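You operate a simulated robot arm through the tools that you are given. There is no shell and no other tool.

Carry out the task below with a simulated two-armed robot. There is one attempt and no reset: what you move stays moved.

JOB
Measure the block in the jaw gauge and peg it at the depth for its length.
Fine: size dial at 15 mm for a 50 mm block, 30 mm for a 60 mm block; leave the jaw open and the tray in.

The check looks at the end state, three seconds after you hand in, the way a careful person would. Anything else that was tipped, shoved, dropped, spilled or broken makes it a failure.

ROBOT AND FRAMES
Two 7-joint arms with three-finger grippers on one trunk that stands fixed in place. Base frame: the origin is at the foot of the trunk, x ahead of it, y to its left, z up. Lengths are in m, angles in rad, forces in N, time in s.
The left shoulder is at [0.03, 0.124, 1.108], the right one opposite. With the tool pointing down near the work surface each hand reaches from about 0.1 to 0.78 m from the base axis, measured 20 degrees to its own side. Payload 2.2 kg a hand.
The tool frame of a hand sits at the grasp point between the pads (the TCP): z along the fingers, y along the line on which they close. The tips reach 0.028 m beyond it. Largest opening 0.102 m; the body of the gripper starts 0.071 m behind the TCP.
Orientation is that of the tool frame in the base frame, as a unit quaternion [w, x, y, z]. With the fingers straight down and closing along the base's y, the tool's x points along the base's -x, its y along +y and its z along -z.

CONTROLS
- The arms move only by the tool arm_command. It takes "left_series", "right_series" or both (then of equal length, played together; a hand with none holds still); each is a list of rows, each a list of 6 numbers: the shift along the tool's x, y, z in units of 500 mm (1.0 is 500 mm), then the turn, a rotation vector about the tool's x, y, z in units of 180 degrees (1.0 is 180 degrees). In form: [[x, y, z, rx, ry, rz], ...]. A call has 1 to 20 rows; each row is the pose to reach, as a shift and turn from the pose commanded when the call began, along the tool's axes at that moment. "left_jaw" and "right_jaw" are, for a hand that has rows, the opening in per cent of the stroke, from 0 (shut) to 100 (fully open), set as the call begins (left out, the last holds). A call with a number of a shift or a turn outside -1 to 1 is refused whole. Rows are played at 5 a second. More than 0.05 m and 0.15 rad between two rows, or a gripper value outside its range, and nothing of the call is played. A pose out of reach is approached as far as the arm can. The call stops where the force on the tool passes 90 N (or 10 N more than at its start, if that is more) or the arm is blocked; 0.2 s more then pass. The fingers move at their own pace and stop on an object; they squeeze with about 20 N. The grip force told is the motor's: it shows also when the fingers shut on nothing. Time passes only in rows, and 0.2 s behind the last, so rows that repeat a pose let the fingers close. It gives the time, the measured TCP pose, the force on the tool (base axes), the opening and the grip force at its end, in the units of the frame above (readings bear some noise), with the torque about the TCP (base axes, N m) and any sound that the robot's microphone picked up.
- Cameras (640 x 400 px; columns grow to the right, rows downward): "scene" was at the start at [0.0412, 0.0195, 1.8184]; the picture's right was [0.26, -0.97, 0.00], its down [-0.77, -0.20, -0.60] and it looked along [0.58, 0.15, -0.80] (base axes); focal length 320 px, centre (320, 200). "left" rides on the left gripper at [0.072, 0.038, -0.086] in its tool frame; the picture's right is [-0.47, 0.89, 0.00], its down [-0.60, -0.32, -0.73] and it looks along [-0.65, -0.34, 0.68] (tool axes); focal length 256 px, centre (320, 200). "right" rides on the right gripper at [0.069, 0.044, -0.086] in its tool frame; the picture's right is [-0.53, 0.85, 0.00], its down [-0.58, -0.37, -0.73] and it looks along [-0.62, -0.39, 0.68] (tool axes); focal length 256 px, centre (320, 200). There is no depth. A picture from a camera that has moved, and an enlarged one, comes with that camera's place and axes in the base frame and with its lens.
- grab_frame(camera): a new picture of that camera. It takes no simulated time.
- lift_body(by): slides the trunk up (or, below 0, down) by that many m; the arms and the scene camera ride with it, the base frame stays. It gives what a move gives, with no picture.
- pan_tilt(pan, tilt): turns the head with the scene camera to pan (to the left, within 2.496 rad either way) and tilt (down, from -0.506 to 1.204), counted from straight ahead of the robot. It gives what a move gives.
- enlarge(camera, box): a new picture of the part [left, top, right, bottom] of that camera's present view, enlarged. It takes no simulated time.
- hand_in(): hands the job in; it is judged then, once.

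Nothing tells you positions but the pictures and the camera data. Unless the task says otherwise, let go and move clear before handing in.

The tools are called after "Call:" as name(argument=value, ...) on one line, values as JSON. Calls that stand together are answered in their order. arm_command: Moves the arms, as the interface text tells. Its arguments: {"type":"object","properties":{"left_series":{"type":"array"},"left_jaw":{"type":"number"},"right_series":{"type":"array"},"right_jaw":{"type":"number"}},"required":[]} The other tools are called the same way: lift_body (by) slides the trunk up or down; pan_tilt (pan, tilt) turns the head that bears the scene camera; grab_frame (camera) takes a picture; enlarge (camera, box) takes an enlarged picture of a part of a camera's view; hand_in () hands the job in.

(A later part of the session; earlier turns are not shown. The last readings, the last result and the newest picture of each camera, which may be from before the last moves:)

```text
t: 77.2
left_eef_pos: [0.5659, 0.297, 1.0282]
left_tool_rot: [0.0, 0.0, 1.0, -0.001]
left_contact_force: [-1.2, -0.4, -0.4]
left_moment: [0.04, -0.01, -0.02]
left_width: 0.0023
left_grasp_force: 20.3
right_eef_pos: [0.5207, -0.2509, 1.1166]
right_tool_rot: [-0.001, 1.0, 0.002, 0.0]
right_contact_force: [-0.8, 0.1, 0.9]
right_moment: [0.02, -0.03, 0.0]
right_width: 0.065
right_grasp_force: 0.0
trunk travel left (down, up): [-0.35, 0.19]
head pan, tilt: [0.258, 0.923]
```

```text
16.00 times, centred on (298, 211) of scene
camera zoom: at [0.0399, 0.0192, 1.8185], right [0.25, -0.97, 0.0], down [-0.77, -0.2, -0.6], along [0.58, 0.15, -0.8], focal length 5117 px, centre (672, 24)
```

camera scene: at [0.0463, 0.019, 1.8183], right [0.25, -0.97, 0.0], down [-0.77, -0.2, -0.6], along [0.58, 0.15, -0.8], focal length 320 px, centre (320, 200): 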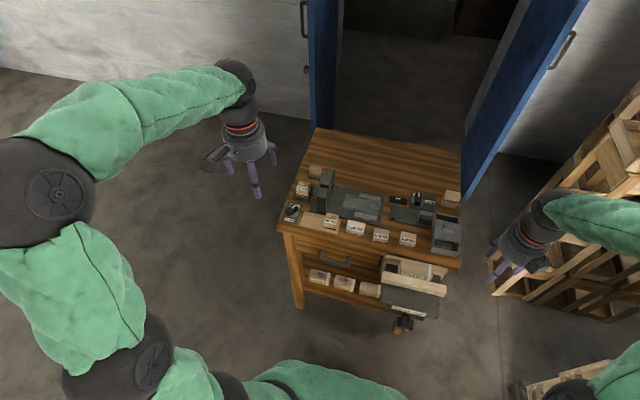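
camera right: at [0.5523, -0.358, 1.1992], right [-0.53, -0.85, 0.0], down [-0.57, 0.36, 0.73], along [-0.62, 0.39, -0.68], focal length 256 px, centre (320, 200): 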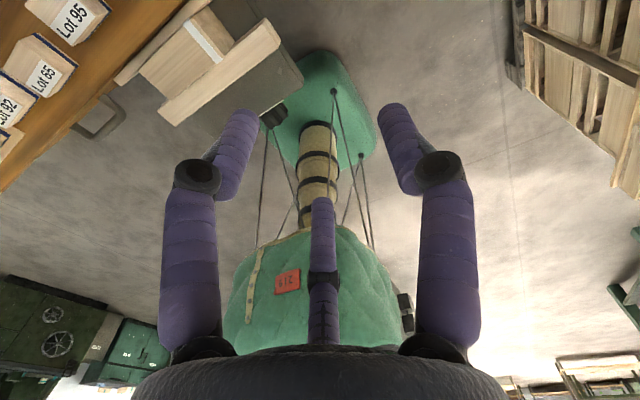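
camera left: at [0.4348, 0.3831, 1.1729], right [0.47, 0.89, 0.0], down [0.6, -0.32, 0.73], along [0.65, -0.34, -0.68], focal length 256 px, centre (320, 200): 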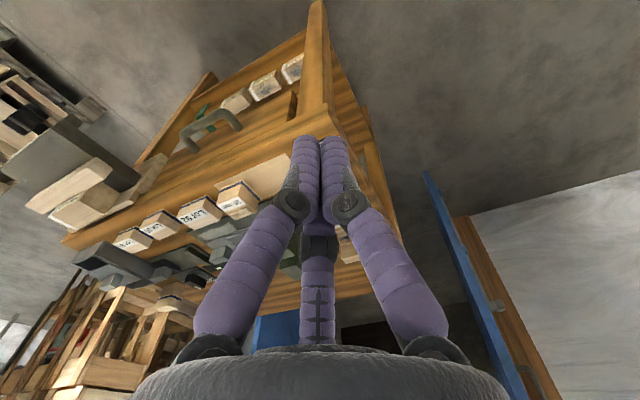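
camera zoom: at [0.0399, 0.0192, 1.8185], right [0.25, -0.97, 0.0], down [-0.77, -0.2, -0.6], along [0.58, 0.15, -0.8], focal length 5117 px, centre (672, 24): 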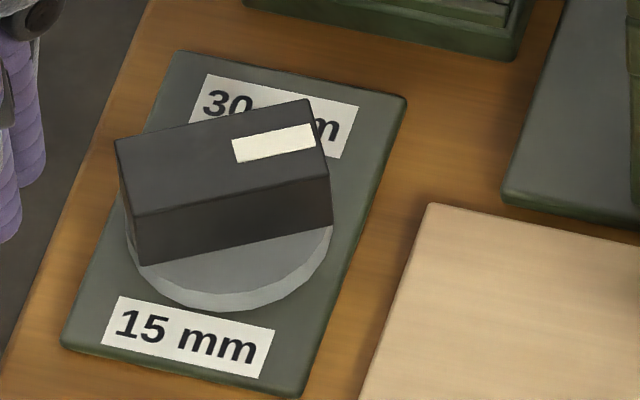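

The pointer is firmly at its −60° end. Next, the left hand fetches the block; I re-measure its pose first.

Call:
enlarge(camera="scene", box=[362, 218, 400, 246])

Call:
arm_command(left_series=[[0.02, -0.08, -0.04, 0, 0, 0], [0.03, -0.16, -0.08, 0, 0, 0], [0.03, -0.24, -0.08, 0, 0, 0], [0.02, -0.32, -0.08, 0, 0, 0], [0.0, -0.4, -0.06, 0, 0, 0], [-0.02, -0.46, -0.04, 0, 0, 0]], left_jaw=0)

Call:
grab_frame(camera="left")

```text
14.29 times, centred on (381, 232) of scene
camera zoom: at [0.0399, 0.0192, 1.8185], right [0.25, -0.97, 0.0], down [-0.77, -0.2, -0.6], along [0.58, 0.15, -0.8], focal length 4569 px, centre (-551, -257)
```

zoom: 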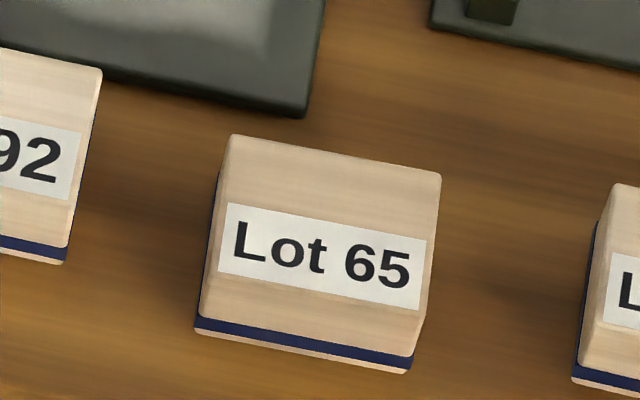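

```text
t: 78.6
left_eef_pos: [0.5772, 0.0663, 1.0463]
left_tool_rot: [0.0, 0.0, 1.0, 0.0]
left_contact_force: [0.1, -0.2, 0.0]
left_moment: [-0.02, 0.04, 0.02]
left_width: 0.0022
left_grasp_force: 20.2
right_eef_pos: [0.522, -0.2497, 1.1151]
right_tool_rot: [-0.001, 1.0, 0.002, 0.0]
right_contact_force: [0.4, 0.7, -0.8]
right_moment: [0.01, 0.0, 0.0]
right_width: 0.0652
right_grasp_force: 0.1
trunk travel left (down, up): [-0.35, 0.19]
head pan, tilt: [0.258, 0.923]
```

```text
taken
camera left: at [0.5047, 0.1038, 1.1316], right [0.46, 0.89, 0.0], down [0.6, -0.32, 0.73], along [0.65, -0.34, -0.68], focal length 256 px, centre (320, 200)
```

left: 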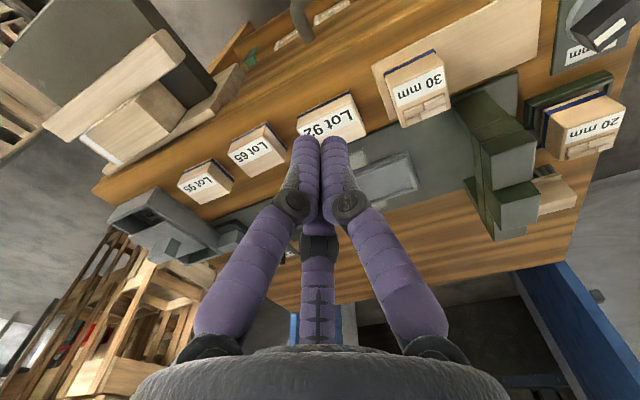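

Block: centre ≈ (0.622, −0.036), yaw about +3°. I move the left hand above it and open to 64%.

Call:
arm_command(left_series=[[-0.03, -0.067, 0.03, 0, 0, 0], [-0.06, -0.134, 0.06, 0, 0, -0.008], [-0.0896, -0.2006, 0.09, 0, 0, -0.0155], [-0.0896, -0.2006, 0.14, 0, 0, -0.0155], [-0.0896, -0.2006, 0.1726, 0, 0, -0.0155], [-0.0896, -0.2006, 0.1726, 0, 0, -0.0155]], left_jaw=64)

Call:
enlarge(camera="left", box=[160, 0, 480, 240])

Call:
enlarge(camera="scene", box=[340, 190, 420, 250])

```text
t: 80.0
left_eef_pos: [0.6218, -0.0331, 0.9612]
left_tool_rot: [0.001, -0.024, 1.0, 0.0]
left_contact_force: [0.5, -0.4, -1.2]
left_moment: [-0.01, 0.02, 0.02]
left_width: 0.0652
left_grasp_force: 0.1
right_eef_pos: [0.5223, -0.2511, 1.1155]
right_tool_rot: [0.0, 1.0, 0.003, 0.0]
right_contact_force: [0.6, 0.2, 0.2]
right_moment: [-0.01, 0.02, 0.02]
right_width: 0.0655
right_grasp_force: 0.0
trunk travel left (down, up): [-0.35, 0.19]
head pan, tilt: [0.258, 0.923]
```

```text
1.67 times, centred on (320, 120) of left
camera zoom: at [0.5473, 0.0003, 1.0461], right [0.42, 0.91, 0.0], down [0.62, -0.29, 0.73], along [0.66, -0.31, -0.68], focal length 427 px, centre (320, 333)
```

zoom: 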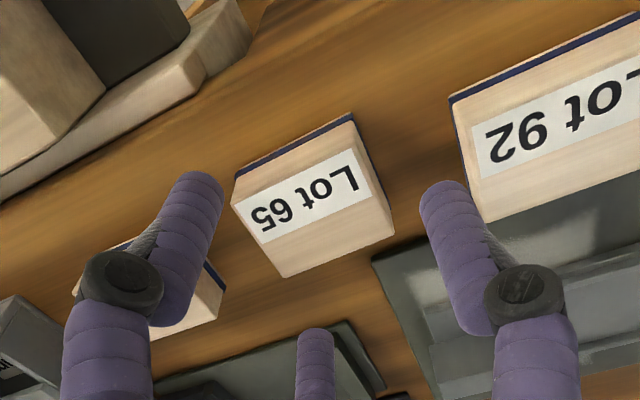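

```text
6.67 times, centred on (380, 220) of scene
camera zoom: at [0.041, 0.0196, 1.8185], right [0.25, -0.97, 0.0], down [-0.77, -0.2, -0.6], along [0.58, 0.15, -0.8], focal length 2132 px, centre (-80, 67)
```

zoom: 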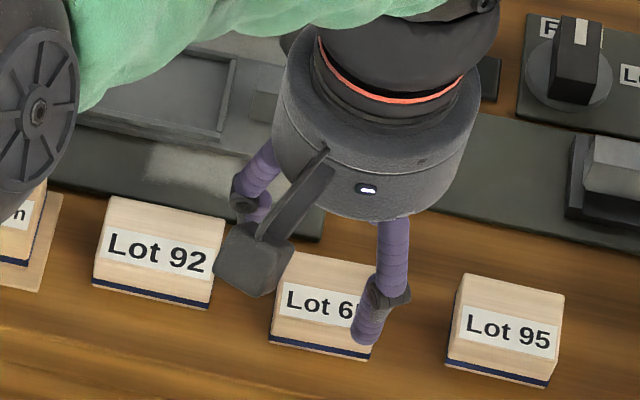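

Call:
arm_command(left_series=[[-0.002, -0.004, 0.025, 0, 0, 0], [-0.002, -0.004, 0.05, 0, 0, 0], [-0.002, -0.004, 0.074, 0, 0, 0], [-0.002, -0.004, 0.074, 0, 0, 0]], left_jaw=61)

Call:
enlarge(camera="left", box=[160, 0, 480, 240])

Call:
enlarge(camera="scene", box=[340, 190, 420, 250])

```text
t: 81.0
left_eef_pos: [0.6232, -0.0351, 0.9221]
left_tool_rot: [0.0, -0.024, 1.0, -0.001]
left_contact_force: [0.6, 0.0, -0.3]
left_moment: [0.01, -0.01, -0.01]
left_width: 0.0623
left_grasp_force: 0.1
right_eef_pos: [0.5226, -0.25, 1.1158]
right_tool_rot: [0.0, 1.0, 0.002, 0.0]
right_contact_force: [-0.5, 0.1, -0.7]
right_moment: [-0.02, -0.03, 0.04]
right_width: 0.0652
right_grasp_force: 0.0
trunk travel left (down, up): [-0.35, 0.19]
head pan, tilt: [0.258, 0.923]
```

```text
1.67 times, centred on (320, 120) of left
camera zoom: at [0.5484, -0.0013, 1.008], right [0.42, 0.91, 0.0], down [0.62, -0.29, 0.73], along [0.66, -0.31, -0.68], focal length 427 px, centre (320, 333)
```

zoom: 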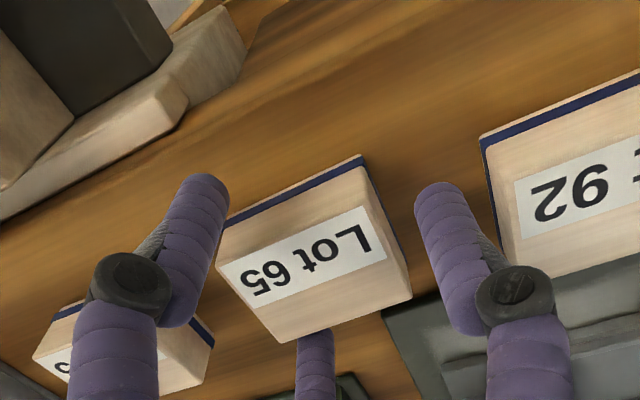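

```text
6.67 times, centred on (380, 220) of scene
camera zoom: at [0.041, 0.0195, 1.8185], right [0.26, -0.97, 0.0], down [-0.77, -0.2, -0.6], along [0.58, 0.15, -0.8], focal length 2132 px, centre (-80, 67)
```

zoom: 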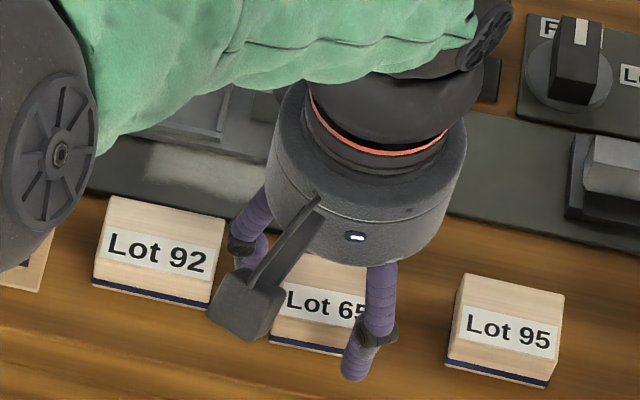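

Well centred and contact-free. Close and lift.

Call:
arm_command(left_series=[[0, 0, 0, 0, 0, 0], [0, 0, 0, 0, 0, 0], [0, 0, 0, 0, 0, 0], [0, 0, 0, 0, 0, 0]], left_jaw=30)

Call:
enlarge(camera="left", box=[160, 0, 480, 240])

```text
t: 82.0
left_eef_pos: [0.6224, -0.0353, 0.9233]
left_tool_rot: [0.001, -0.024, 1.0, 0.0]
left_contact_force: [0.6, 0.8, 1.9]
left_moment: [-0.04, -0.06, 0.0]
left_width: 0.0465
left_grasp_force: 20.3
right_eef_pos: [0.5215, -0.2505, 1.1147]
right_tool_rot: [0.0, 1.0, 0.002, 0.0]
right_contact_force: [0.2, -0.1, 0.1]
right_moment: [-0.01, -0.03, -0.02]
right_width: 0.0656
right_grasp_force: 0.0
trunk travel left (down, up): [-0.35, 0.19]
head pan, tilt: [0.258, 0.923]
```

```text
1.67 times, centred on (320, 120) of left
camera zoom: at [0.5485, -0.0014, 1.0083], right [0.42, 0.91, 0.0], down [0.62, -0.29, 0.73], along [0.66, -0.31, -0.68], focal length 427 px, centre (320, 333)
```

zoom: 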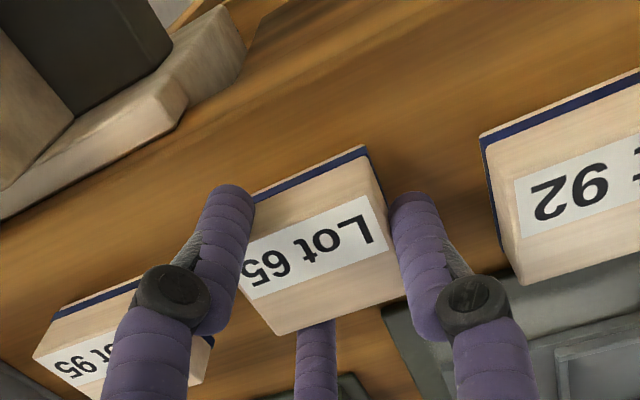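

Call:
arm_command(left_series=[[0, 0, -0.05, 0, 0, 0], [0, 0, -0.124, 0, 0, 0], [-0.06, 0.05, -0.124, 0, 0, 0.004], [-0.12, 0.1, -0.124, 0, 0, 0.008], [-0.18, 0.15, -0.124, 0, 0, 0.012], [-0.2414, 0.2032, -0.124, 0, 0, 0.0155], [-0.2414, 0.2032, -0.124, 0, 0, 0.0155]], left_jaw=30)

Call:
enlarge(camera="left", box=[160, 0, 480, 240])

Call:
enlarge(camera="scene", box=[310, 150, 400, 220])

Call:
grab_frame(camera="right")

```text
t: 83.6
left_eef_pos: [0.7368, 0.0716, 0.9881]
left_tool_rot: [0.001, 0.0, 1.0, 0.0]
left_contact_force: [-0.2, -0.4, 0.1]
left_moment: [0.0, -0.03, -0.02]
left_width: 0.0467
left_grasp_force: 19.9
right_eef_pos: [0.5213, -0.2494, 1.1153]
right_tool_rot: [-0.001, 1.0, 0.002, 0.0]
right_contact_force: [0.3, -0.8, -0.3]
right_moment: [0.0, 0.0, 0.0]
right_width: 0.0654
right_grasp_force: 0.0
trunk travel left (down, up): [-0.35, 0.19]
head pan, tilt: [0.258, 0.923]
```

```text
1.67 times, centred on (320, 120) of left
camera zoom: at [0.6644, 0.1088, 1.0716], right [0.47, 0.89, 0.0], down [0.6, -0.32, 0.73], along [0.65, -0.34, -0.68], focal length 427 px, centre (320, 333)
```

zoom: 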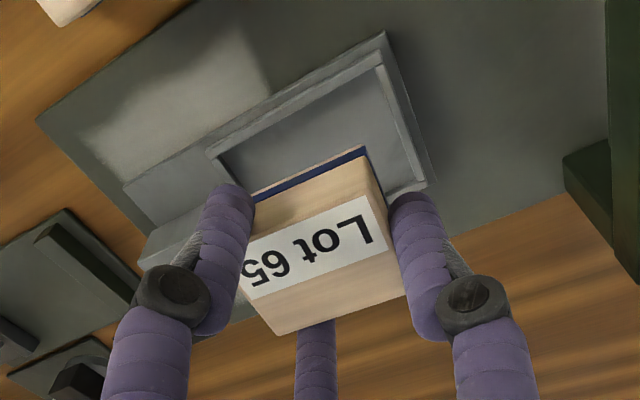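

```text
5.71 times, centred on (355, 185) of scene
camera zoom: at [0.0403, 0.019, 1.8185], right [0.26, -0.97, 0.0], down [-0.77, -0.2, -0.6], along [0.58, 0.15, -0.8], focal length 1828 px, centre (120, 286)
```

zoom: 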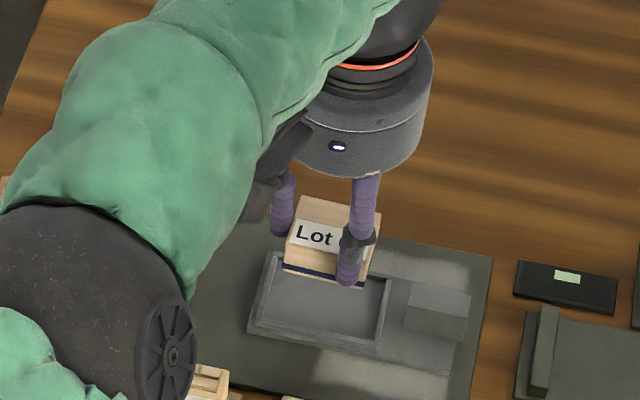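

```text
taken
camera right: at [0.5906, -0.2934, 1.2018], right [-0.53, -0.85, 0.0], down [-0.58, 0.36, 0.73], along [-0.62, 0.39, -0.68], focal length 256 px, centre (320, 200)
```

right: 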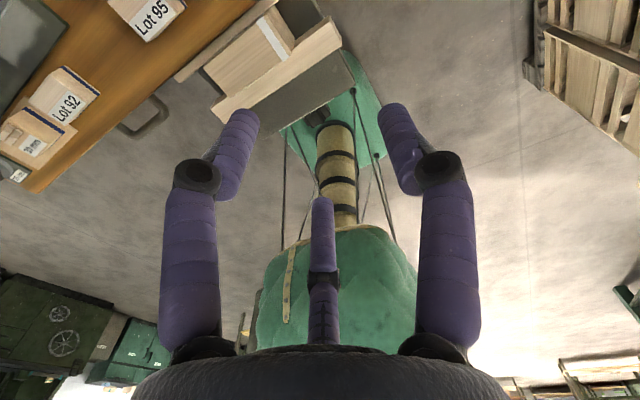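

Aligned over the recess (block −x face ≈0.7185 vs wall 0.716; y well centred). Lower toward the tray.

Call:
arm_command(left_series=[[-0.002, 0, 0.04, 0, 0, 0], [-0.002, 0, 0.08, 0, 0, 0], [-0.002, 0, 0.1, 0, 0, 0], [-0.002, 0, 0.1, 0, 0, 0]], left_jaw=30)

Call:
enlarge(camera="left", box=[160, 0, 480, 240])

Call:
enlarge(camera="scene", box=[335, 180, 385, 220])

```text
t: 84.6
left_eef_pos: [0.7391, 0.0726, 0.9363]
left_tool_rot: [0.0, 0.0, 1.0, 0.0]
left_contact_force: [0.3, 0.9, 4.7]
left_moment: [-0.09, -0.02, -0.01]
left_width: 0.0464
left_grasp_force: 19.7
right_eef_pos: [0.5216, -0.25, 1.1157]
right_tool_rot: [0.0, 1.0, 0.002, 0.0]
right_contact_force: [-0.8, -0.1, 0.6]
right_moment: [0.01, 0.0, 0.0]
right_width: 0.0655
right_grasp_force: 0.1
trunk travel left (down, up): [-0.35, 0.19]
head pan, tilt: [0.258, 0.923]
```

```text
1.67 times, centred on (320, 120) of left
camera zoom: at [0.6668, 0.109, 1.0211], right [0.46, 0.89, 0.0], down [0.6, -0.32, 0.73], along [0.65, -0.34, -0.68], focal length 427 px, centre (320, 333)
```

zoom: 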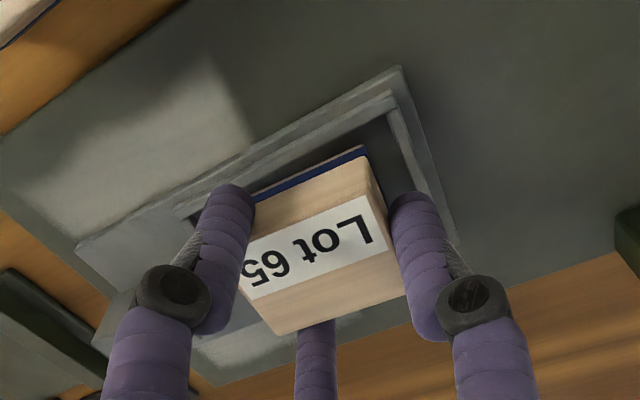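

```text
10.00 times, centred on (360, 200) of scene
camera zoom: at [0.041, 0.0194, 1.8185], right [0.26, -0.97, 0.0], down [-0.77, -0.2, -0.6], along [0.58, 0.15, -0.8], focal length 3198 px, centre (-80, 200)
```

zoom: 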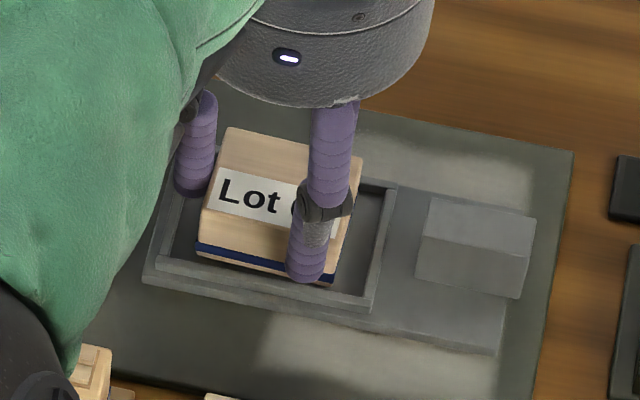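

Call:
arm_command(left_series=[[0, 0, 0.002, 0, 0, 0], [0, 0, 0.004, 0, 0, 0], [0, 0, 0.004, 0, 0, 0]], left_jaw=30)

Call:
enlarge(camera="scene", box=[335, 180, 385, 220])

```text
t: 85.4
left_eef_pos: [0.7388, 0.0713, 0.9356]
left_tool_rot: [0.003, 0.0, 1.0, 0.0]
left_contact_force: [0.1, 0.9, 16.6]
left_moment: [-0.12, 0.09, 0.02]
left_width: 0.0465
left_grasp_force: 19.8
right_eef_pos: [0.5206, -0.2501, 1.1162]
right_tool_rot: [-0.001, 1.0, 0.002, 0.0]
right_contact_force: [0.8, 0.7, -0.7]
right_moment: [0.04, 0.02, -0.01]
right_width: 0.0657
right_grasp_force: 0.0
trunk travel left (down, up): [-0.35, 0.19]
head pan, tilt: [0.258, 0.923]
```

```text
10.00 times, centred on (360, 200) of scene
camera zoom: at [0.0392, 0.0192, 1.8186], right [0.26, -0.97, 0.0], down [-0.77, -0.2, -0.6], along [0.58, 0.15, -0.8], focal length 3198 px, centre (-80, 200)
```

zoom: 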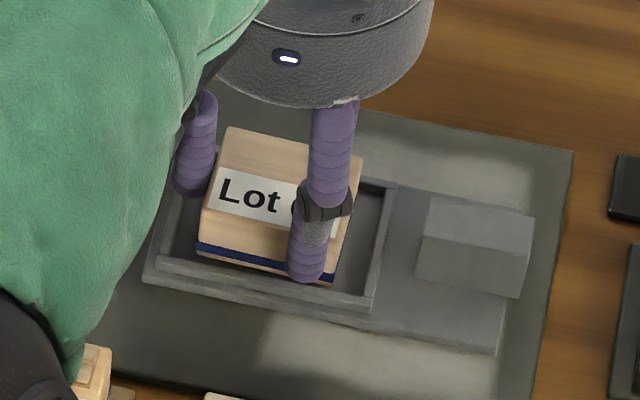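

Firmly seated with balanced force. Release and rise, then inspect.

Call:
arm_command(left_series=[[0, 0, -0.003, 0, 0, 0], [0, 0, -0.003, 0, 0, 0], [0, 0, -0.003, 0, 0, 0], [0, 0, -0.05, 0, 0, 0], [0, 0, -0.13, 0, 0, 0], [0.05, 0, -0.2, 0, 0, 0], [0.12, 0, -0.24, 0, 0, 0], [0.2, 0.03, -0.26, 0, 0, 0], [0.28, 0.08, -0.28, 0, 0, 0], [0.34, 0.16, -0.3, 0, 0, 0], [0.38, 0.24, -0.3, 0, 0, 0]], left_jaw=62)

Call:
enlarge(camera="scene", box=[310, 155, 390, 220])

Call:
enlarge(camera="scene", box=[335, 180, 385, 220])

Call:
grab_frame(camera="left")

```text
refused: row 10 steps farther than a row can; nothing moved
```

```text
6.15 times, centred on (350, 188) of scene
camera zoom: at [0.0392, 0.0192, 1.8186], right [0.26, -0.97, 0.0], down [-0.77, -0.2, -0.6], along [0.58, 0.15, -0.8], focal length 1968 px, centre (135, 277)
```

zoom: 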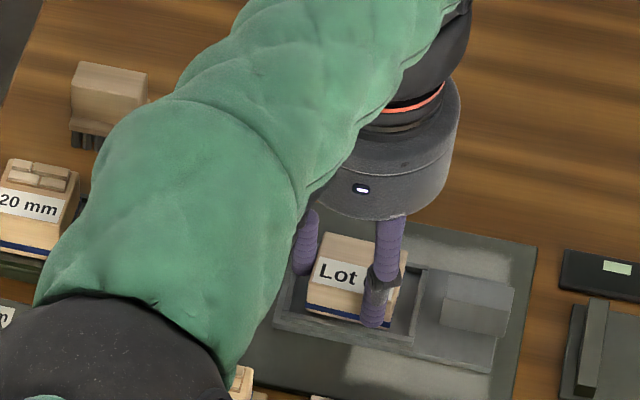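

```text
10.00 times, centred on (360, 200) of scene
camera zoom: at [0.0392, 0.0192, 1.8186], right [0.26, -0.97, 0.0], down [-0.77, -0.2, -0.6], along [0.58, 0.15, -0.8], focal length 3198 px, centre (-80, 200)
```

zoom: 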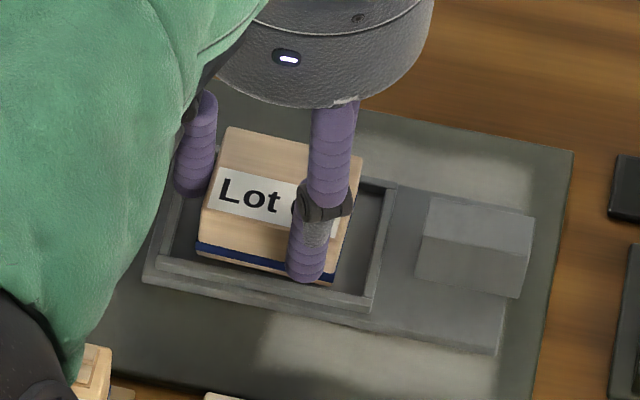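

```text
taken
camera left: at [0.6666, 0.109, 1.0207], right [0.46, 0.89, 0.0], down [0.6, -0.32, 0.73], along [0.65, -0.34, -0.68], focal length 256 px, centre (320, 200)
```

left: 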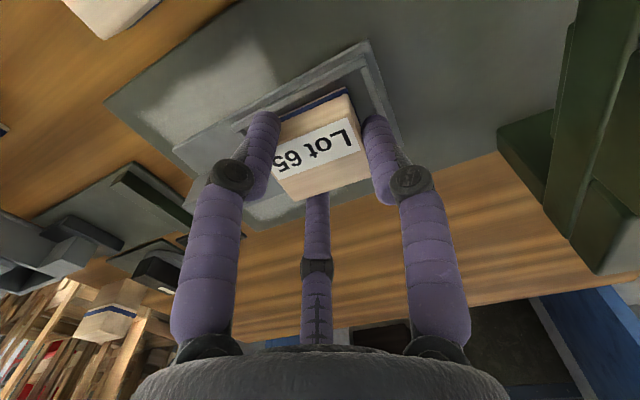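

One step was too long; resending with finer steps.

Call:
arm_command(left_series=[[0, 0, -0.003, 0, 0, 0], [0, 0, -0.003, 0, 0, 0], [0, 0, -0.003, 0, 0, 0], [0, 0, -0.05, 0, 0, 0], [0, 0, -0.13, 0, 0, 0], [0.05, 0, -0.2, 0, 0, 0], [0.12, 0, -0.24, 0, 0, 0], [0.2, 0.02, -0.26, 0, 0, 0], [0.27, 0.05, -0.28, 0, 0, 0], [0.33, 0.1, -0.3, 0, 0, 0], [0.37, 0.16, -0.32, 0, 0, 0], [0.39, 0.24, -0.32, 0, 0, 0]], left_jaw=62)

Call:
enlarge(camera="scene", box=[310, 155, 390, 220])

Call:
enlarge(camera="scene", box=[335, 180, 385, 220])

Call:
enlarge(camera="left", box=[220, 100, 420, 260])

```text
t: 88.0
left_eef_pos: [0.5452, 0.1929, 1.0934]
left_tool_rot: [0.001, 0.001, 1.0, 0.0]
left_contact_force: [0.3, 0.0, -0.4]
left_moment: [-0.05, -0.01, -0.02]
left_width: 0.0631
left_grasp_force: 0.1
right_eef_pos: [0.5235, -0.2485, 1.1159]
right_tool_rot: [0.0, 1.0, 0.002, 0.0]
right_contact_force: [-0.5, -0.3, 0.2]
right_moment: [-0.05, -0.02, 0.03]
right_width: 0.0654
right_grasp_force: 0.0
trunk travel left (down, up): [-0.35, 0.19]
head pan, tilt: [0.258, 0.923]
```

```text
6.15 times, centred on (350, 188) of scene
camera zoom: at [0.041, 0.0212, 1.8184], right [0.25, -0.97, 0.0], down [-0.77, -0.2, -0.6], along [0.58, 0.15, -0.8], focal length 1968 px, centre (135, 277)
```

zoom: 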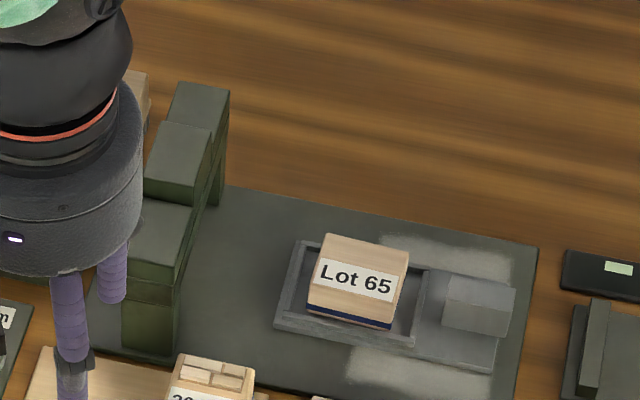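

```text
10.00 times, centred on (360, 200) of scene
camera zoom: at [0.041, 0.0212, 1.8184], right [0.25, -0.97, 0.0], down [-0.77, -0.2, -0.6], along [0.58, 0.15, -0.8], focal length 3198 px, centre (-80, 200)
```

zoom: 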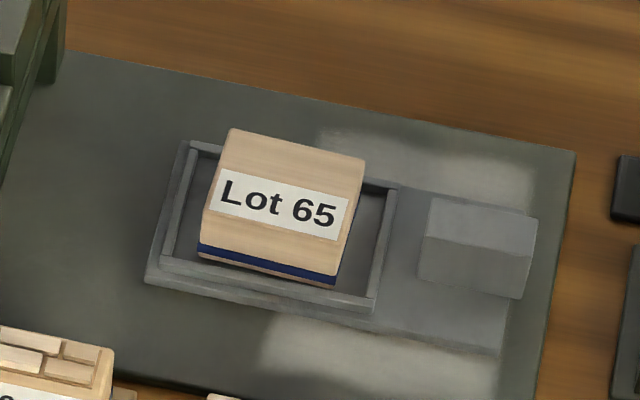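

```text
2.50 times, centred on (320, 180) of left
camera zoom: at [0.4737, 0.2299, 1.1779], right [0.47, 0.89, 0.0], down [0.6, -0.32, 0.73], along [0.65, -0.34, -0.68], focal length 640 px, centre (320, 250)
```

zoom: 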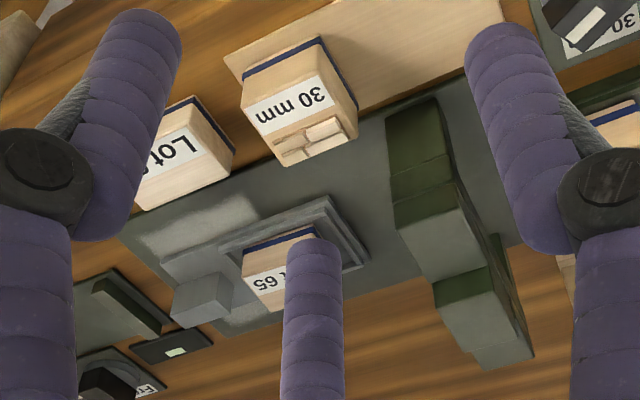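

The block sits flat in the tray. Now I push the tray's handle toward the arch: first with the right hand (closed fingers) from the −y side. Approach above (0.733, −0.042).

Call:
arm_command(right_series=[[0.053, -0.052, 0.02, 0, 0, 0], [0.106, -0.104, 0.04, 0, 0, 0], [0.159, -0.156, 0.07, 0, 0, 0], [0.212, -0.208, 0.1, 0, 0, 0], [0.265, -0.26, 0.13, 0, 0, 0], [0.318, -0.312, 0.16, 0, 0, 0], [0.37, -0.364, 0.19, 0, 0, 0], [0.419, -0.413, 0.22, 0, 0, 0], [0.419, -0.413, 0.3, 0, 0, 0]], right_jaw=0)

Call:
enlarge(camera="scene", box=[340, 170, 420, 225])

Call:
enlarge(camera="right", box=[160, 0, 480, 240])

```text
t: 90.0
left_eef_pos: [0.5464, 0.1907, 1.0937]
left_tool_rot: [0.0, -0.001, 1.0, 0.0]
left_contact_force: [-0.6, 0.3, 0.2]
left_moment: [-0.02, 0.02, 0.02]
left_width: 0.0633
left_grasp_force: 0.0
right_eef_pos: [0.7312, -0.0436, 0.965]
right_tool_rot: [0.0, 1.0, 0.0, 0.0]
right_contact_force: [0.1, -0.2, 0.0]
right_moment: [0.05, 0.01, 0.03]
right_width: 0.0024
right_grasp_force: 19.7
trunk travel left (down, up): [-0.35, 0.19]
head pan, tilt: [0.258, 0.923]
```

```text
7.27 times, centred on (380, 198) of scene
camera zoom: at [0.0419, 0.0185, 1.8184], right [0.25, -0.97, 0.0], down [-0.77, -0.2, -0.6], along [0.58, 0.15, -0.8], focal length 2326 px, centre (-116, 218)
```

zoom: 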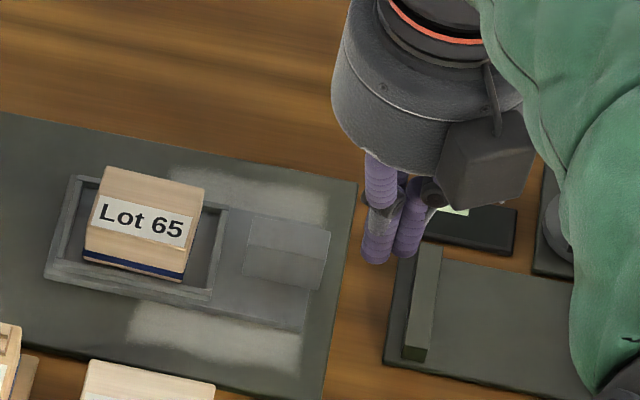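

```text
1.67 times, centred on (320, 120) of right
camera zoom: at [0.7998, -0.0869, 1.0517], right [-0.53, -0.85, 0.0], down [-0.58, 0.36, 0.73], along [-0.62, 0.39, -0.68], focal length 427 px, centre (320, 333)
```

zoom: 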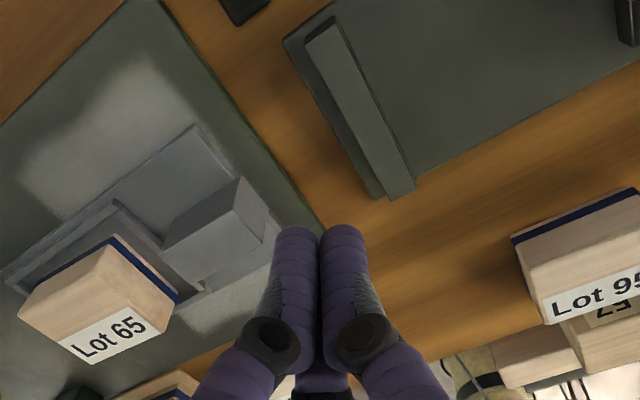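

Call:
arm_command(right_series=[[0, 0, 0.035, 0, 0, 0], [0, 0, 0.068, 0, 0, 0], [0, -0.012, 0.068, 0, 0, 0], [0, -0.024, 0.068, 0, 0, 0], [0, -0.036, 0.068, 0, 0, 0], [0, -0.046, 0.068, 0, 0, 0]], right_jaw=0)

Call:
enlarge(camera="scene", box=[340, 170, 420, 225])

Call:
enlarge(camera="right", box=[160, 0, 480, 240])

```text
t: 91.4
left_eef_pos: [0.5461, 0.1914, 1.0928]
left_tool_rot: [0.0, 0.0, 1.0, 0.0]
left_contact_force: [-0.2, 0.0, -0.7]
left_moment: [0.03, -0.01, 0.0]
left_width: 0.063
left_grasp_force: 0.0
right_eef_pos: [0.7299, -0.0203, 0.932]
right_tool_rot: [-0.001, 1.0, 0.002, 0.0]
right_contact_force: [0.1, 0.5, -0.2]
right_moment: [-0.01, 0.01, 0.01]
right_width: 0.0021
right_grasp_force: 20.3
trunk travel left (down, up): [-0.35, 0.19]
head pan, tilt: [0.258, 0.923]
```

```text
7.27 times, centred on (380, 198) of scene
camera zoom: at [0.0414, 0.0198, 1.8184], right [0.26, -0.97, 0.0], down [-0.77, -0.2, -0.6], along [0.58, 0.15, -0.8], focal length 2326 px, centre (-116, 218)
```

zoom: 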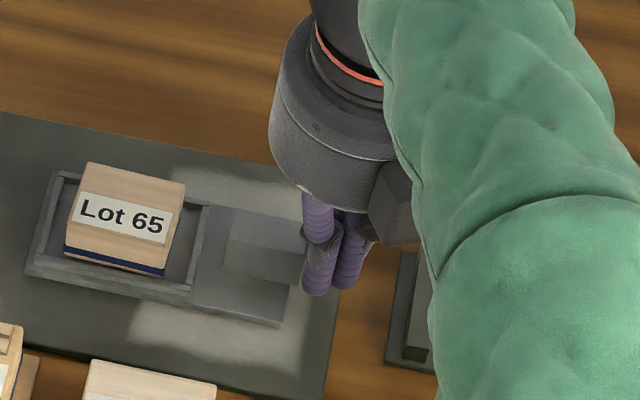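

```text
1.67 times, centred on (320, 120) of right
camera zoom: at [0.7997, -0.063, 1.0181], right [-0.53, -0.85, 0.0], down [-0.58, 0.36, 0.73], along [-0.62, 0.39, -0.68], focal length 427 px, centre (320, 333)
```

zoom: 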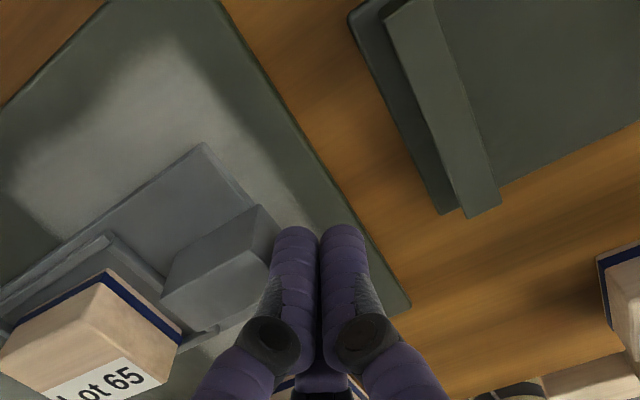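

The tray slides easily. Keep pushing with the right hand as far as its reach allows.

Call:
arm_command(right_series=[[-0.001, -0.01, 0, 0, 0, 0], [-0.002, -0.02, 0, 0, 0, 0], [-0.003, -0.03, 0, 0, 0, 0], [-0.005, -0.04, 0, 0, 0, 0], [-0.007, -0.05, 0, 0, 0, 0], [-0.009, -0.058, 0, 0, 0, 0]], right_jaw=0)

Call:
enlarge(camera="scene", box=[310, 160, 400, 225])

```text
t: 92.8
left_eef_pos: [0.5461, 0.1911, 1.0932]
left_tool_rot: [-0.001, 0.0, 1.0, 0.0]
left_contact_force: [0.8, -0.4, -0.1]
left_moment: [0.0, -0.04, 0.01]
left_width: 0.0631
left_grasp_force: 0.1
right_eef_pos: [0.7218, 0.0053, 0.9323]
right_tool_rot: [-0.001, 1.0, 0.001, 0.0]
right_contact_force: [-0.6, 0.3, -1.2]
right_moment: [0.01, 0.01, 0.03]
right_width: 0.0024
right_grasp_force: 20.2
right hand out of reach, approached as far as the arm can: row 3, 4, 5, 6
trunk travel left (down, up): [-0.35, 0.19]
head pan, tilt: [0.258, 0.923]
```

```text
6.15 times, centred on (355, 192) of scene
camera zoom: at [0.0414, 0.0193, 1.8184], right [0.26, -0.97, 0.0], down [-0.77, -0.2, -0.6], along [0.58, 0.15, -0.8], focal length 1968 px, centre (105, 246)
```

zoom: 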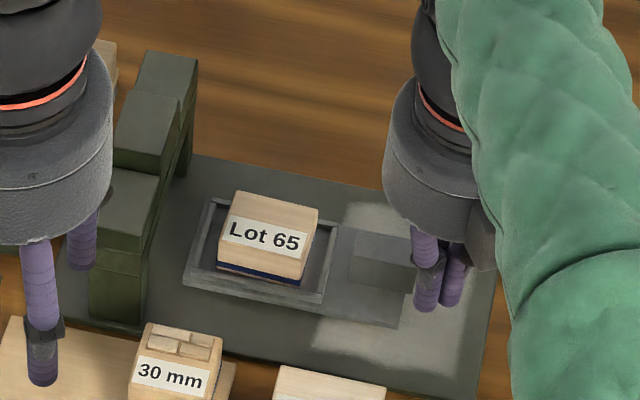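

Right hand is at its limit; tray is about a third in. I withdraw it, and bring the left hand over (turned 60° so two fingers face the handle) to finish the push.

Call:
arm_command(right_series=[[0, 0.03, 0, 0, 0, 0], [0, 0.04, -0.06, 0, 0, 0], [-0.02, 0.06, -0.14, 0, 0, 0], [-0.07, 0.12, -0.2, 0, 0, 0], [-0.12, 0.18, -0.26, 0, 0, 0], [-0.17, 0.24, -0.3, 0, 0, 0], [-0.22, 0.3, -0.34, 0, 0, 0], [-0.28, 0.36, -0.36, 0, 0, 0], [-0.34, 0.43, -0.36, 0, 0, 0], [-0.4, 0.5, -0.36, 0, 0, 0]], right_jaw=0)

Call:
arm_command(left_series=[[-0.03, -0.04, 0, 0, 0, -0.04], [-0.07, -0.09, 0, 0, 0, -0.085], [-0.12, -0.14, 0.02, 0, 0, -0.13], [-0.17, -0.19, 0.04, 0, 0, -0.175], [-0.22, -0.24, 0.06, 0, 0, -0.22], [-0.27, -0.29, 0.08, 0, 0, -0.265], [-0.32, -0.34, 0.1, 0, 0, -0.3], [-0.36, -0.392, 0.14, 0, 0, -0.333], [-0.36, -0.402, 0.2, 0, 0, -0.333]], left_jaw=0)

Call:
enlarge(camera="scene", box=[310, 160, 400, 225])

Call:
grab_frame(camera="left")

```text
t: 94.0
left_eef_pos: [0.5443, 0.1921, 1.0933]
left_tool_rot: [0.001, 0.0, 1.0, 0.0]
left_contact_force: [0.0, -0.4, 0.2]
left_moment: [0.02, 0.04, 0.0]
left_width: 0.0631
left_grasp_force: 0.1
right_eef_pos: [0.6713, -0.0168, 0.9127]
right_tool_rot: [0.007, 0.999, 0.028, -0.037]
right_contact_force: [-7.0, 1.4, 13.9]
right_moment: [0.11, 0.08, 0.02]
right_width: 0.0023
right_grasp_force: 31.7
right hand out of reach, approached as far as the arm can: row 3
trunk travel left (down, up): [-0.35, 0.19]
head pan, tilt: [0.258, 0.923]
stopped in row 5 (right hand): the force on the tool passed its limit at 165 N (the readings are from after the stop); the commanded pose is now the measured one
```

```text
t: 95.5
left_eef_pos: [0.6848, 0.0544, 1.0546]
left_tool_rot: [-0.002, -0.418, 0.909, 0.008]
left_contact_force: [1.3, 2.3, 0.4]
left_moment: [-0.26, 0.03, 0.06]
left_width: 0.0022
left_grasp_force: 20.7
right_eef_pos: [0.6788, -0.0293, 0.9122]
right_tool_rot: [0.004, 0.999, 0.017, -0.035]
right_contact_force: [-1.2, 6.4, 8.5]
right_moment: [0.38, -0.05, 0.11]
right_width: 0.0021
right_grasp_force: 31.2
trunk travel left (down, up): [-0.35, 0.19]
head pan, tilt: [0.258, 0.923]
stopped in row 7 (left hand): the force on the tool passed its limit at 116 N (the readings are from after the stop); the commanded pose is now the measured one
```

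```text
6.15 times, centred on (355, 192) of scene
camera zoom: at [0.0399, 0.0189, 1.8183], right [0.25, -0.97, 0.0], down [-0.77, -0.2, -0.6], along [0.58, 0.15, -0.8], focal length 1968 px, centre (105, 246)
```

zoom: 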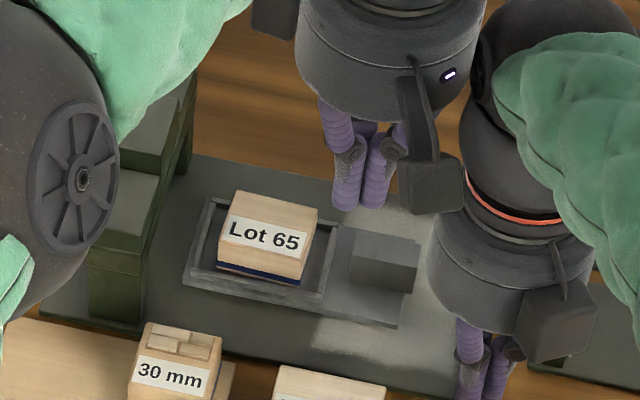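

```text
taken
camera left: at [0.6099, 0.0222, 1.14], right [-0.37, 0.93, 0.01], down [0.64, 0.24, 0.73], along [0.67, 0.28, -0.68], focal length 256 px, centre (320, 200)
```

left: 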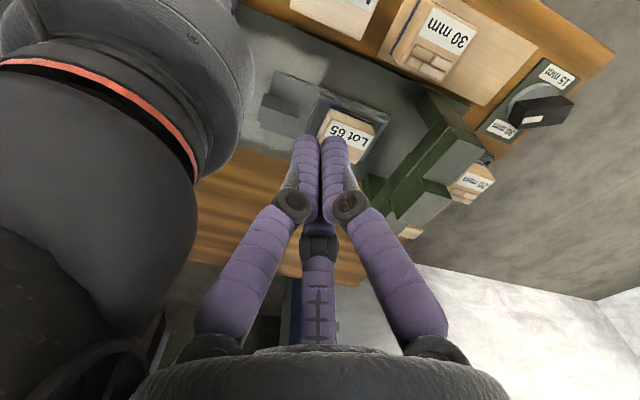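

The right hand's retreat went wrong at its reach limit: it dipped and touched the press plate's edge, and then the left hand bumped it. I carefully move the left hand away first.

Call:
arm_command(left_series=[[-0.005, 0.07, -0.03, 0, 0, 0], [-0.011, 0.14, -0.06, 0, 0, 0], [-0.016, 0.21, -0.06, 0, 0, 0], [-0.0216, 0.282, -0.06, 0, 0, 0]], left_jaw=0)

Call:
grab_frame(camera="scene")

Call:
enlarge(camera="scene", box=[330, 180, 450, 260])

Call:
grab_frame(camera="right")

Call:
grab_frame(camera="left")

```text
t: 96.5
left_eef_pos: [0.5848, 0.1527, 1.0876]
left_tool_rot: [-0.001, -0.417, 0.909, 0.007]
left_contact_force: [-0.2, -0.1, 0.9]
left_moment: [-0.02, -0.01, 0.0]
left_width: 0.0022
left_grasp_force: 20.4
right_eef_pos: [0.6785, -0.0277, 0.9135]
right_tool_rot: [0.005, 0.999, 0.016, -0.035]
right_contact_force: [0.5, 2.4, 13.1]
right_moment: [0.12, -0.14, 0.03]
right_width: 0.0022
right_grasp_force: 31.2
trunk travel left (down, up): [-0.35, 0.19]
head pan, tilt: [0.258, 0.923]
```

```text
taken
camera scene: at [0.0403, 0.0207, 1.8185], right [0.25, -0.97, 0.0], down [-0.77, -0.2, -0.6], along [0.58, 0.15, -0.8], focal length 320 px, centre (320, 200)
```

scene: 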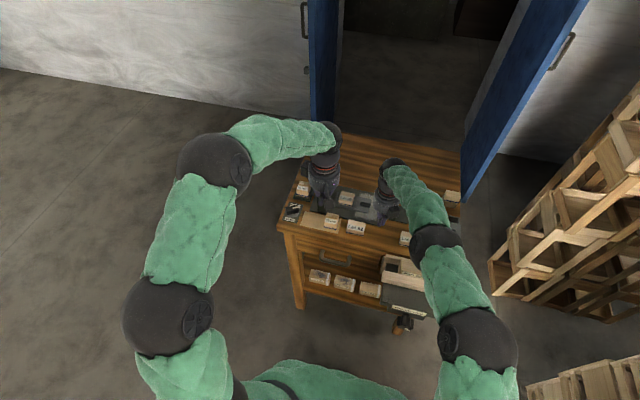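

```text
5.00 times, centred on (390, 220) of scene
camera zoom: at [0.0403, 0.0207, 1.8185], right [0.25, -0.97, 0.0], down [-0.77, -0.2, -0.6], along [0.58, 0.15, -0.8], focal length 1599 px, centre (-30, 100)
```

zoom: 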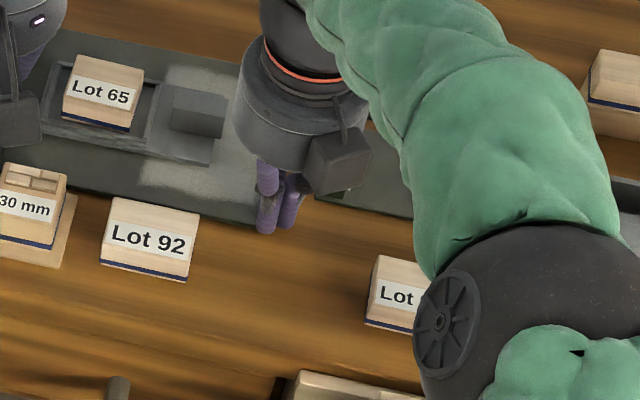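

```text
taken
camera right: at [0.7549, -0.0691, 0.9935], right [-0.51, -0.86, 0.05], down [-0.54, 0.35, 0.77], along [-0.68, 0.36, -0.64], focal length 256 px, centre (320, 200)
```

right: 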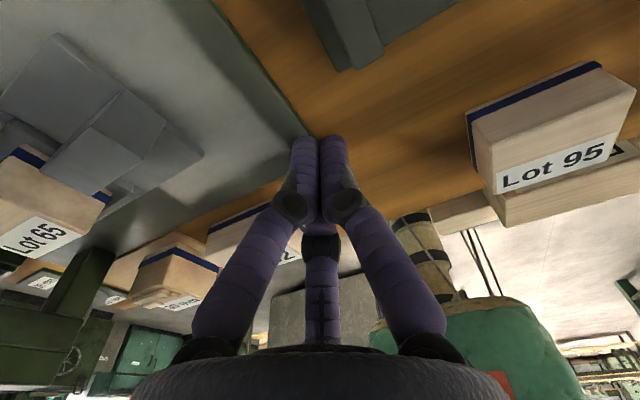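

```text
taken
camera left: at [0.5103, 0.1215, 1.1733], right [-0.37, 0.93, 0.01], down [0.64, 0.24, 0.73], along [0.67, 0.28, -0.69], focal length 256 px, centre (320, 200)
```

left: 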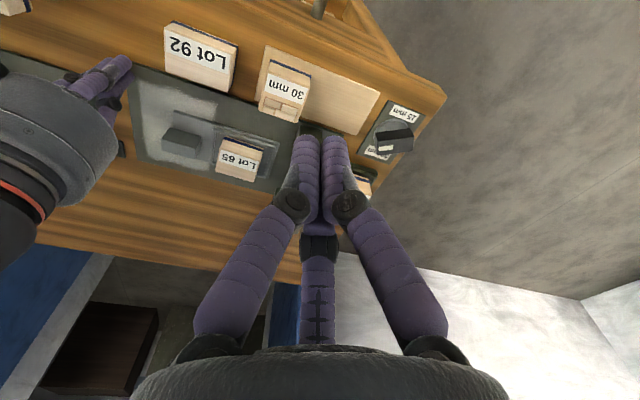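

Nothing appears displaced, and the elbow is high. Now I raise the right hand straight up in small steps.

Call:
arm_command(right_series=[[0, 0, -0.02, 0, 0, 0], [0, 0, -0.04, 0, 0, 0], [0, 0, -0.06, 0, 0, 0]])

Call:
enlarge(camera="scene", box=[330, 180, 450, 260])

```text
t: 97.2
left_eef_pos: [0.5866, 0.1529, 1.0877]
left_tool_rot: [-0.002, -0.417, 0.909, 0.007]
left_contact_force: [-0.3, -0.3, -0.3]
left_moment: [0.01, 0.0, -0.01]
left_width: 0.0019
left_grasp_force: 20.3
right_eef_pos: [0.6793, -0.028, 0.9406]
right_tool_rot: [0.005, 0.999, 0.017, -0.038]
right_contact_force: [-0.5, -0.1, 0.1]
right_moment: [0.01, -0.01, 0.01]
right_width: 0.002
right_grasp_force: 31.5
trunk travel left (down, up): [-0.35, 0.19]
head pan, tilt: [0.258, 0.923]
```

```text
5.00 times, centred on (390, 220) of scene
camera zoom: at [0.0411, 0.0195, 1.8184], right [0.26, -0.97, 0.0], down [-0.77, -0.2, -0.6], along [0.58, 0.15, -0.8], focal length 1599 px, centre (-30, 100)
```

zoom: 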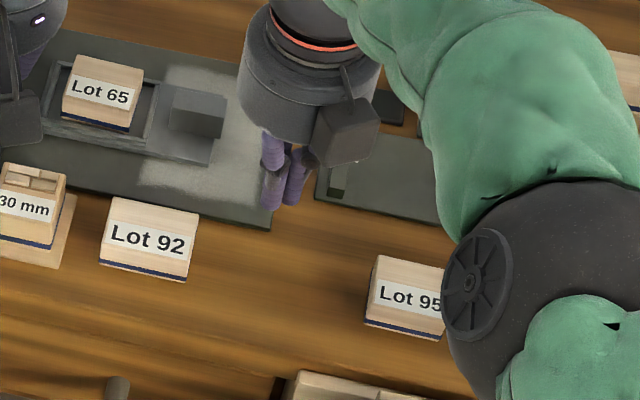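

Free. I continue up and back to the side in gentle steps, straightening the hand.

Call:
arm_command(right_series=[[0, 0, -0.06, 0.001, 0.006, 0.003], [0, 0, -0.12, 0.002, 0.012, 0.006], [0, 0.02, -0.18, 0.003, 0.018, 0.009], [0, 0.06, -0.24, 0.0032, 0.0242, 0.0108], [-0.03, 0.11, -0.28, 0.0032, 0.0242, 0.0108], [-0.07, 0.17, -0.3, 0.0032, 0.0242, 0.0108], [-0.12, 0.23, -0.32, 0.0032, 0.0242, 0.0108], [-0.17, 0.29, -0.34, 0.0032, 0.0242, 0.0108], [-0.22, 0.35, -0.34, 0.0032, 0.0242, 0.0108], [-0.27, 0.41, -0.34, 0.0032, 0.0242, 0.0108]])

Call:
grab_frame(camera="scene")

Call:
enlarge(camera="scene", box=[270, 150, 390, 240])

Call:
enlarge(camera="scene", box=[360, 170, 480, 260])

```text
t: 99.5
left_eef_pos: [0.5853, 0.1521, 1.0873]
left_tool_rot: [-0.002, -0.418, 0.909, 0.008]
left_contact_force: [-0.6, -0.4, 0.0]
left_moment: [0.04, -0.01, -0.03]
left_width: 0.0021
left_grasp_force: 19.7
right_eef_pos: [0.5624, -0.2367, 1.1209]
right_tool_rot: [0.0, 1.0, 0.0, 0.002]
right_contact_force: [0.0, -0.1, -1.2]
right_moment: [0.02, -0.01, 0.03]
right_width: 0.0019
right_grasp_force: 31.8
trunk travel left (down, up): [-0.35, 0.19]
head pan, tilt: [0.258, 0.923]
```

```text
taken
camera scene: at [0.04, 0.0182, 1.8185], right [0.26, -0.97, 0.0], down [-0.77, -0.2, -0.6], along [0.58, 0.15, -0.8], focal length 320 px, centre (320, 200)
```

scene: 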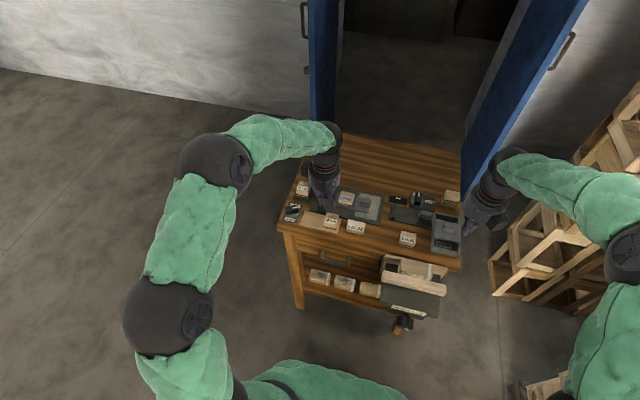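

```text
4.44 times, centred on (330, 195) of scene
camera zoom: at [0.04, 0.0182, 1.8185], right [0.26, -0.97, 0.0], down [-0.77, -0.2, -0.6], along [0.58, 0.15, -0.8], focal length 1421 px, centre (276, 222)
```

zoom: 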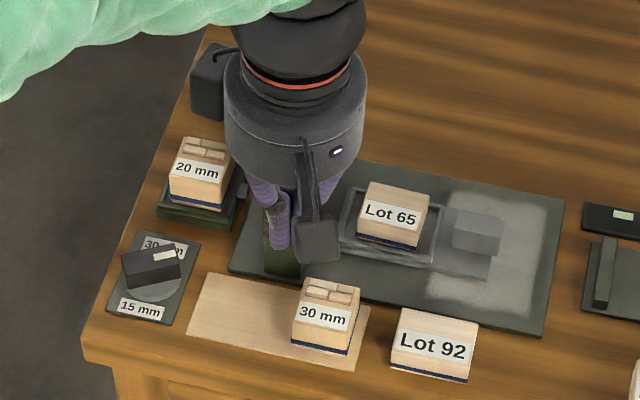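

```text
4.44 times, centred on (420, 215) of scene
camera zoom: at [0.04, 0.0182, 1.8185], right [0.26, -0.97, 0.0], down [-0.77, -0.2, -0.6], along [0.58, 0.15, -0.8], focal length 1421 px, centre (-124, 133)
```

zoom: 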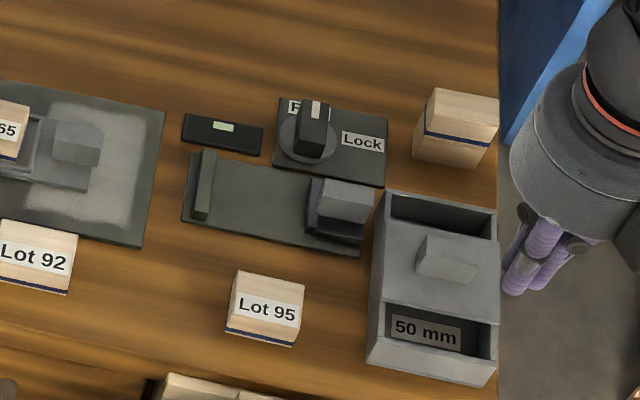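

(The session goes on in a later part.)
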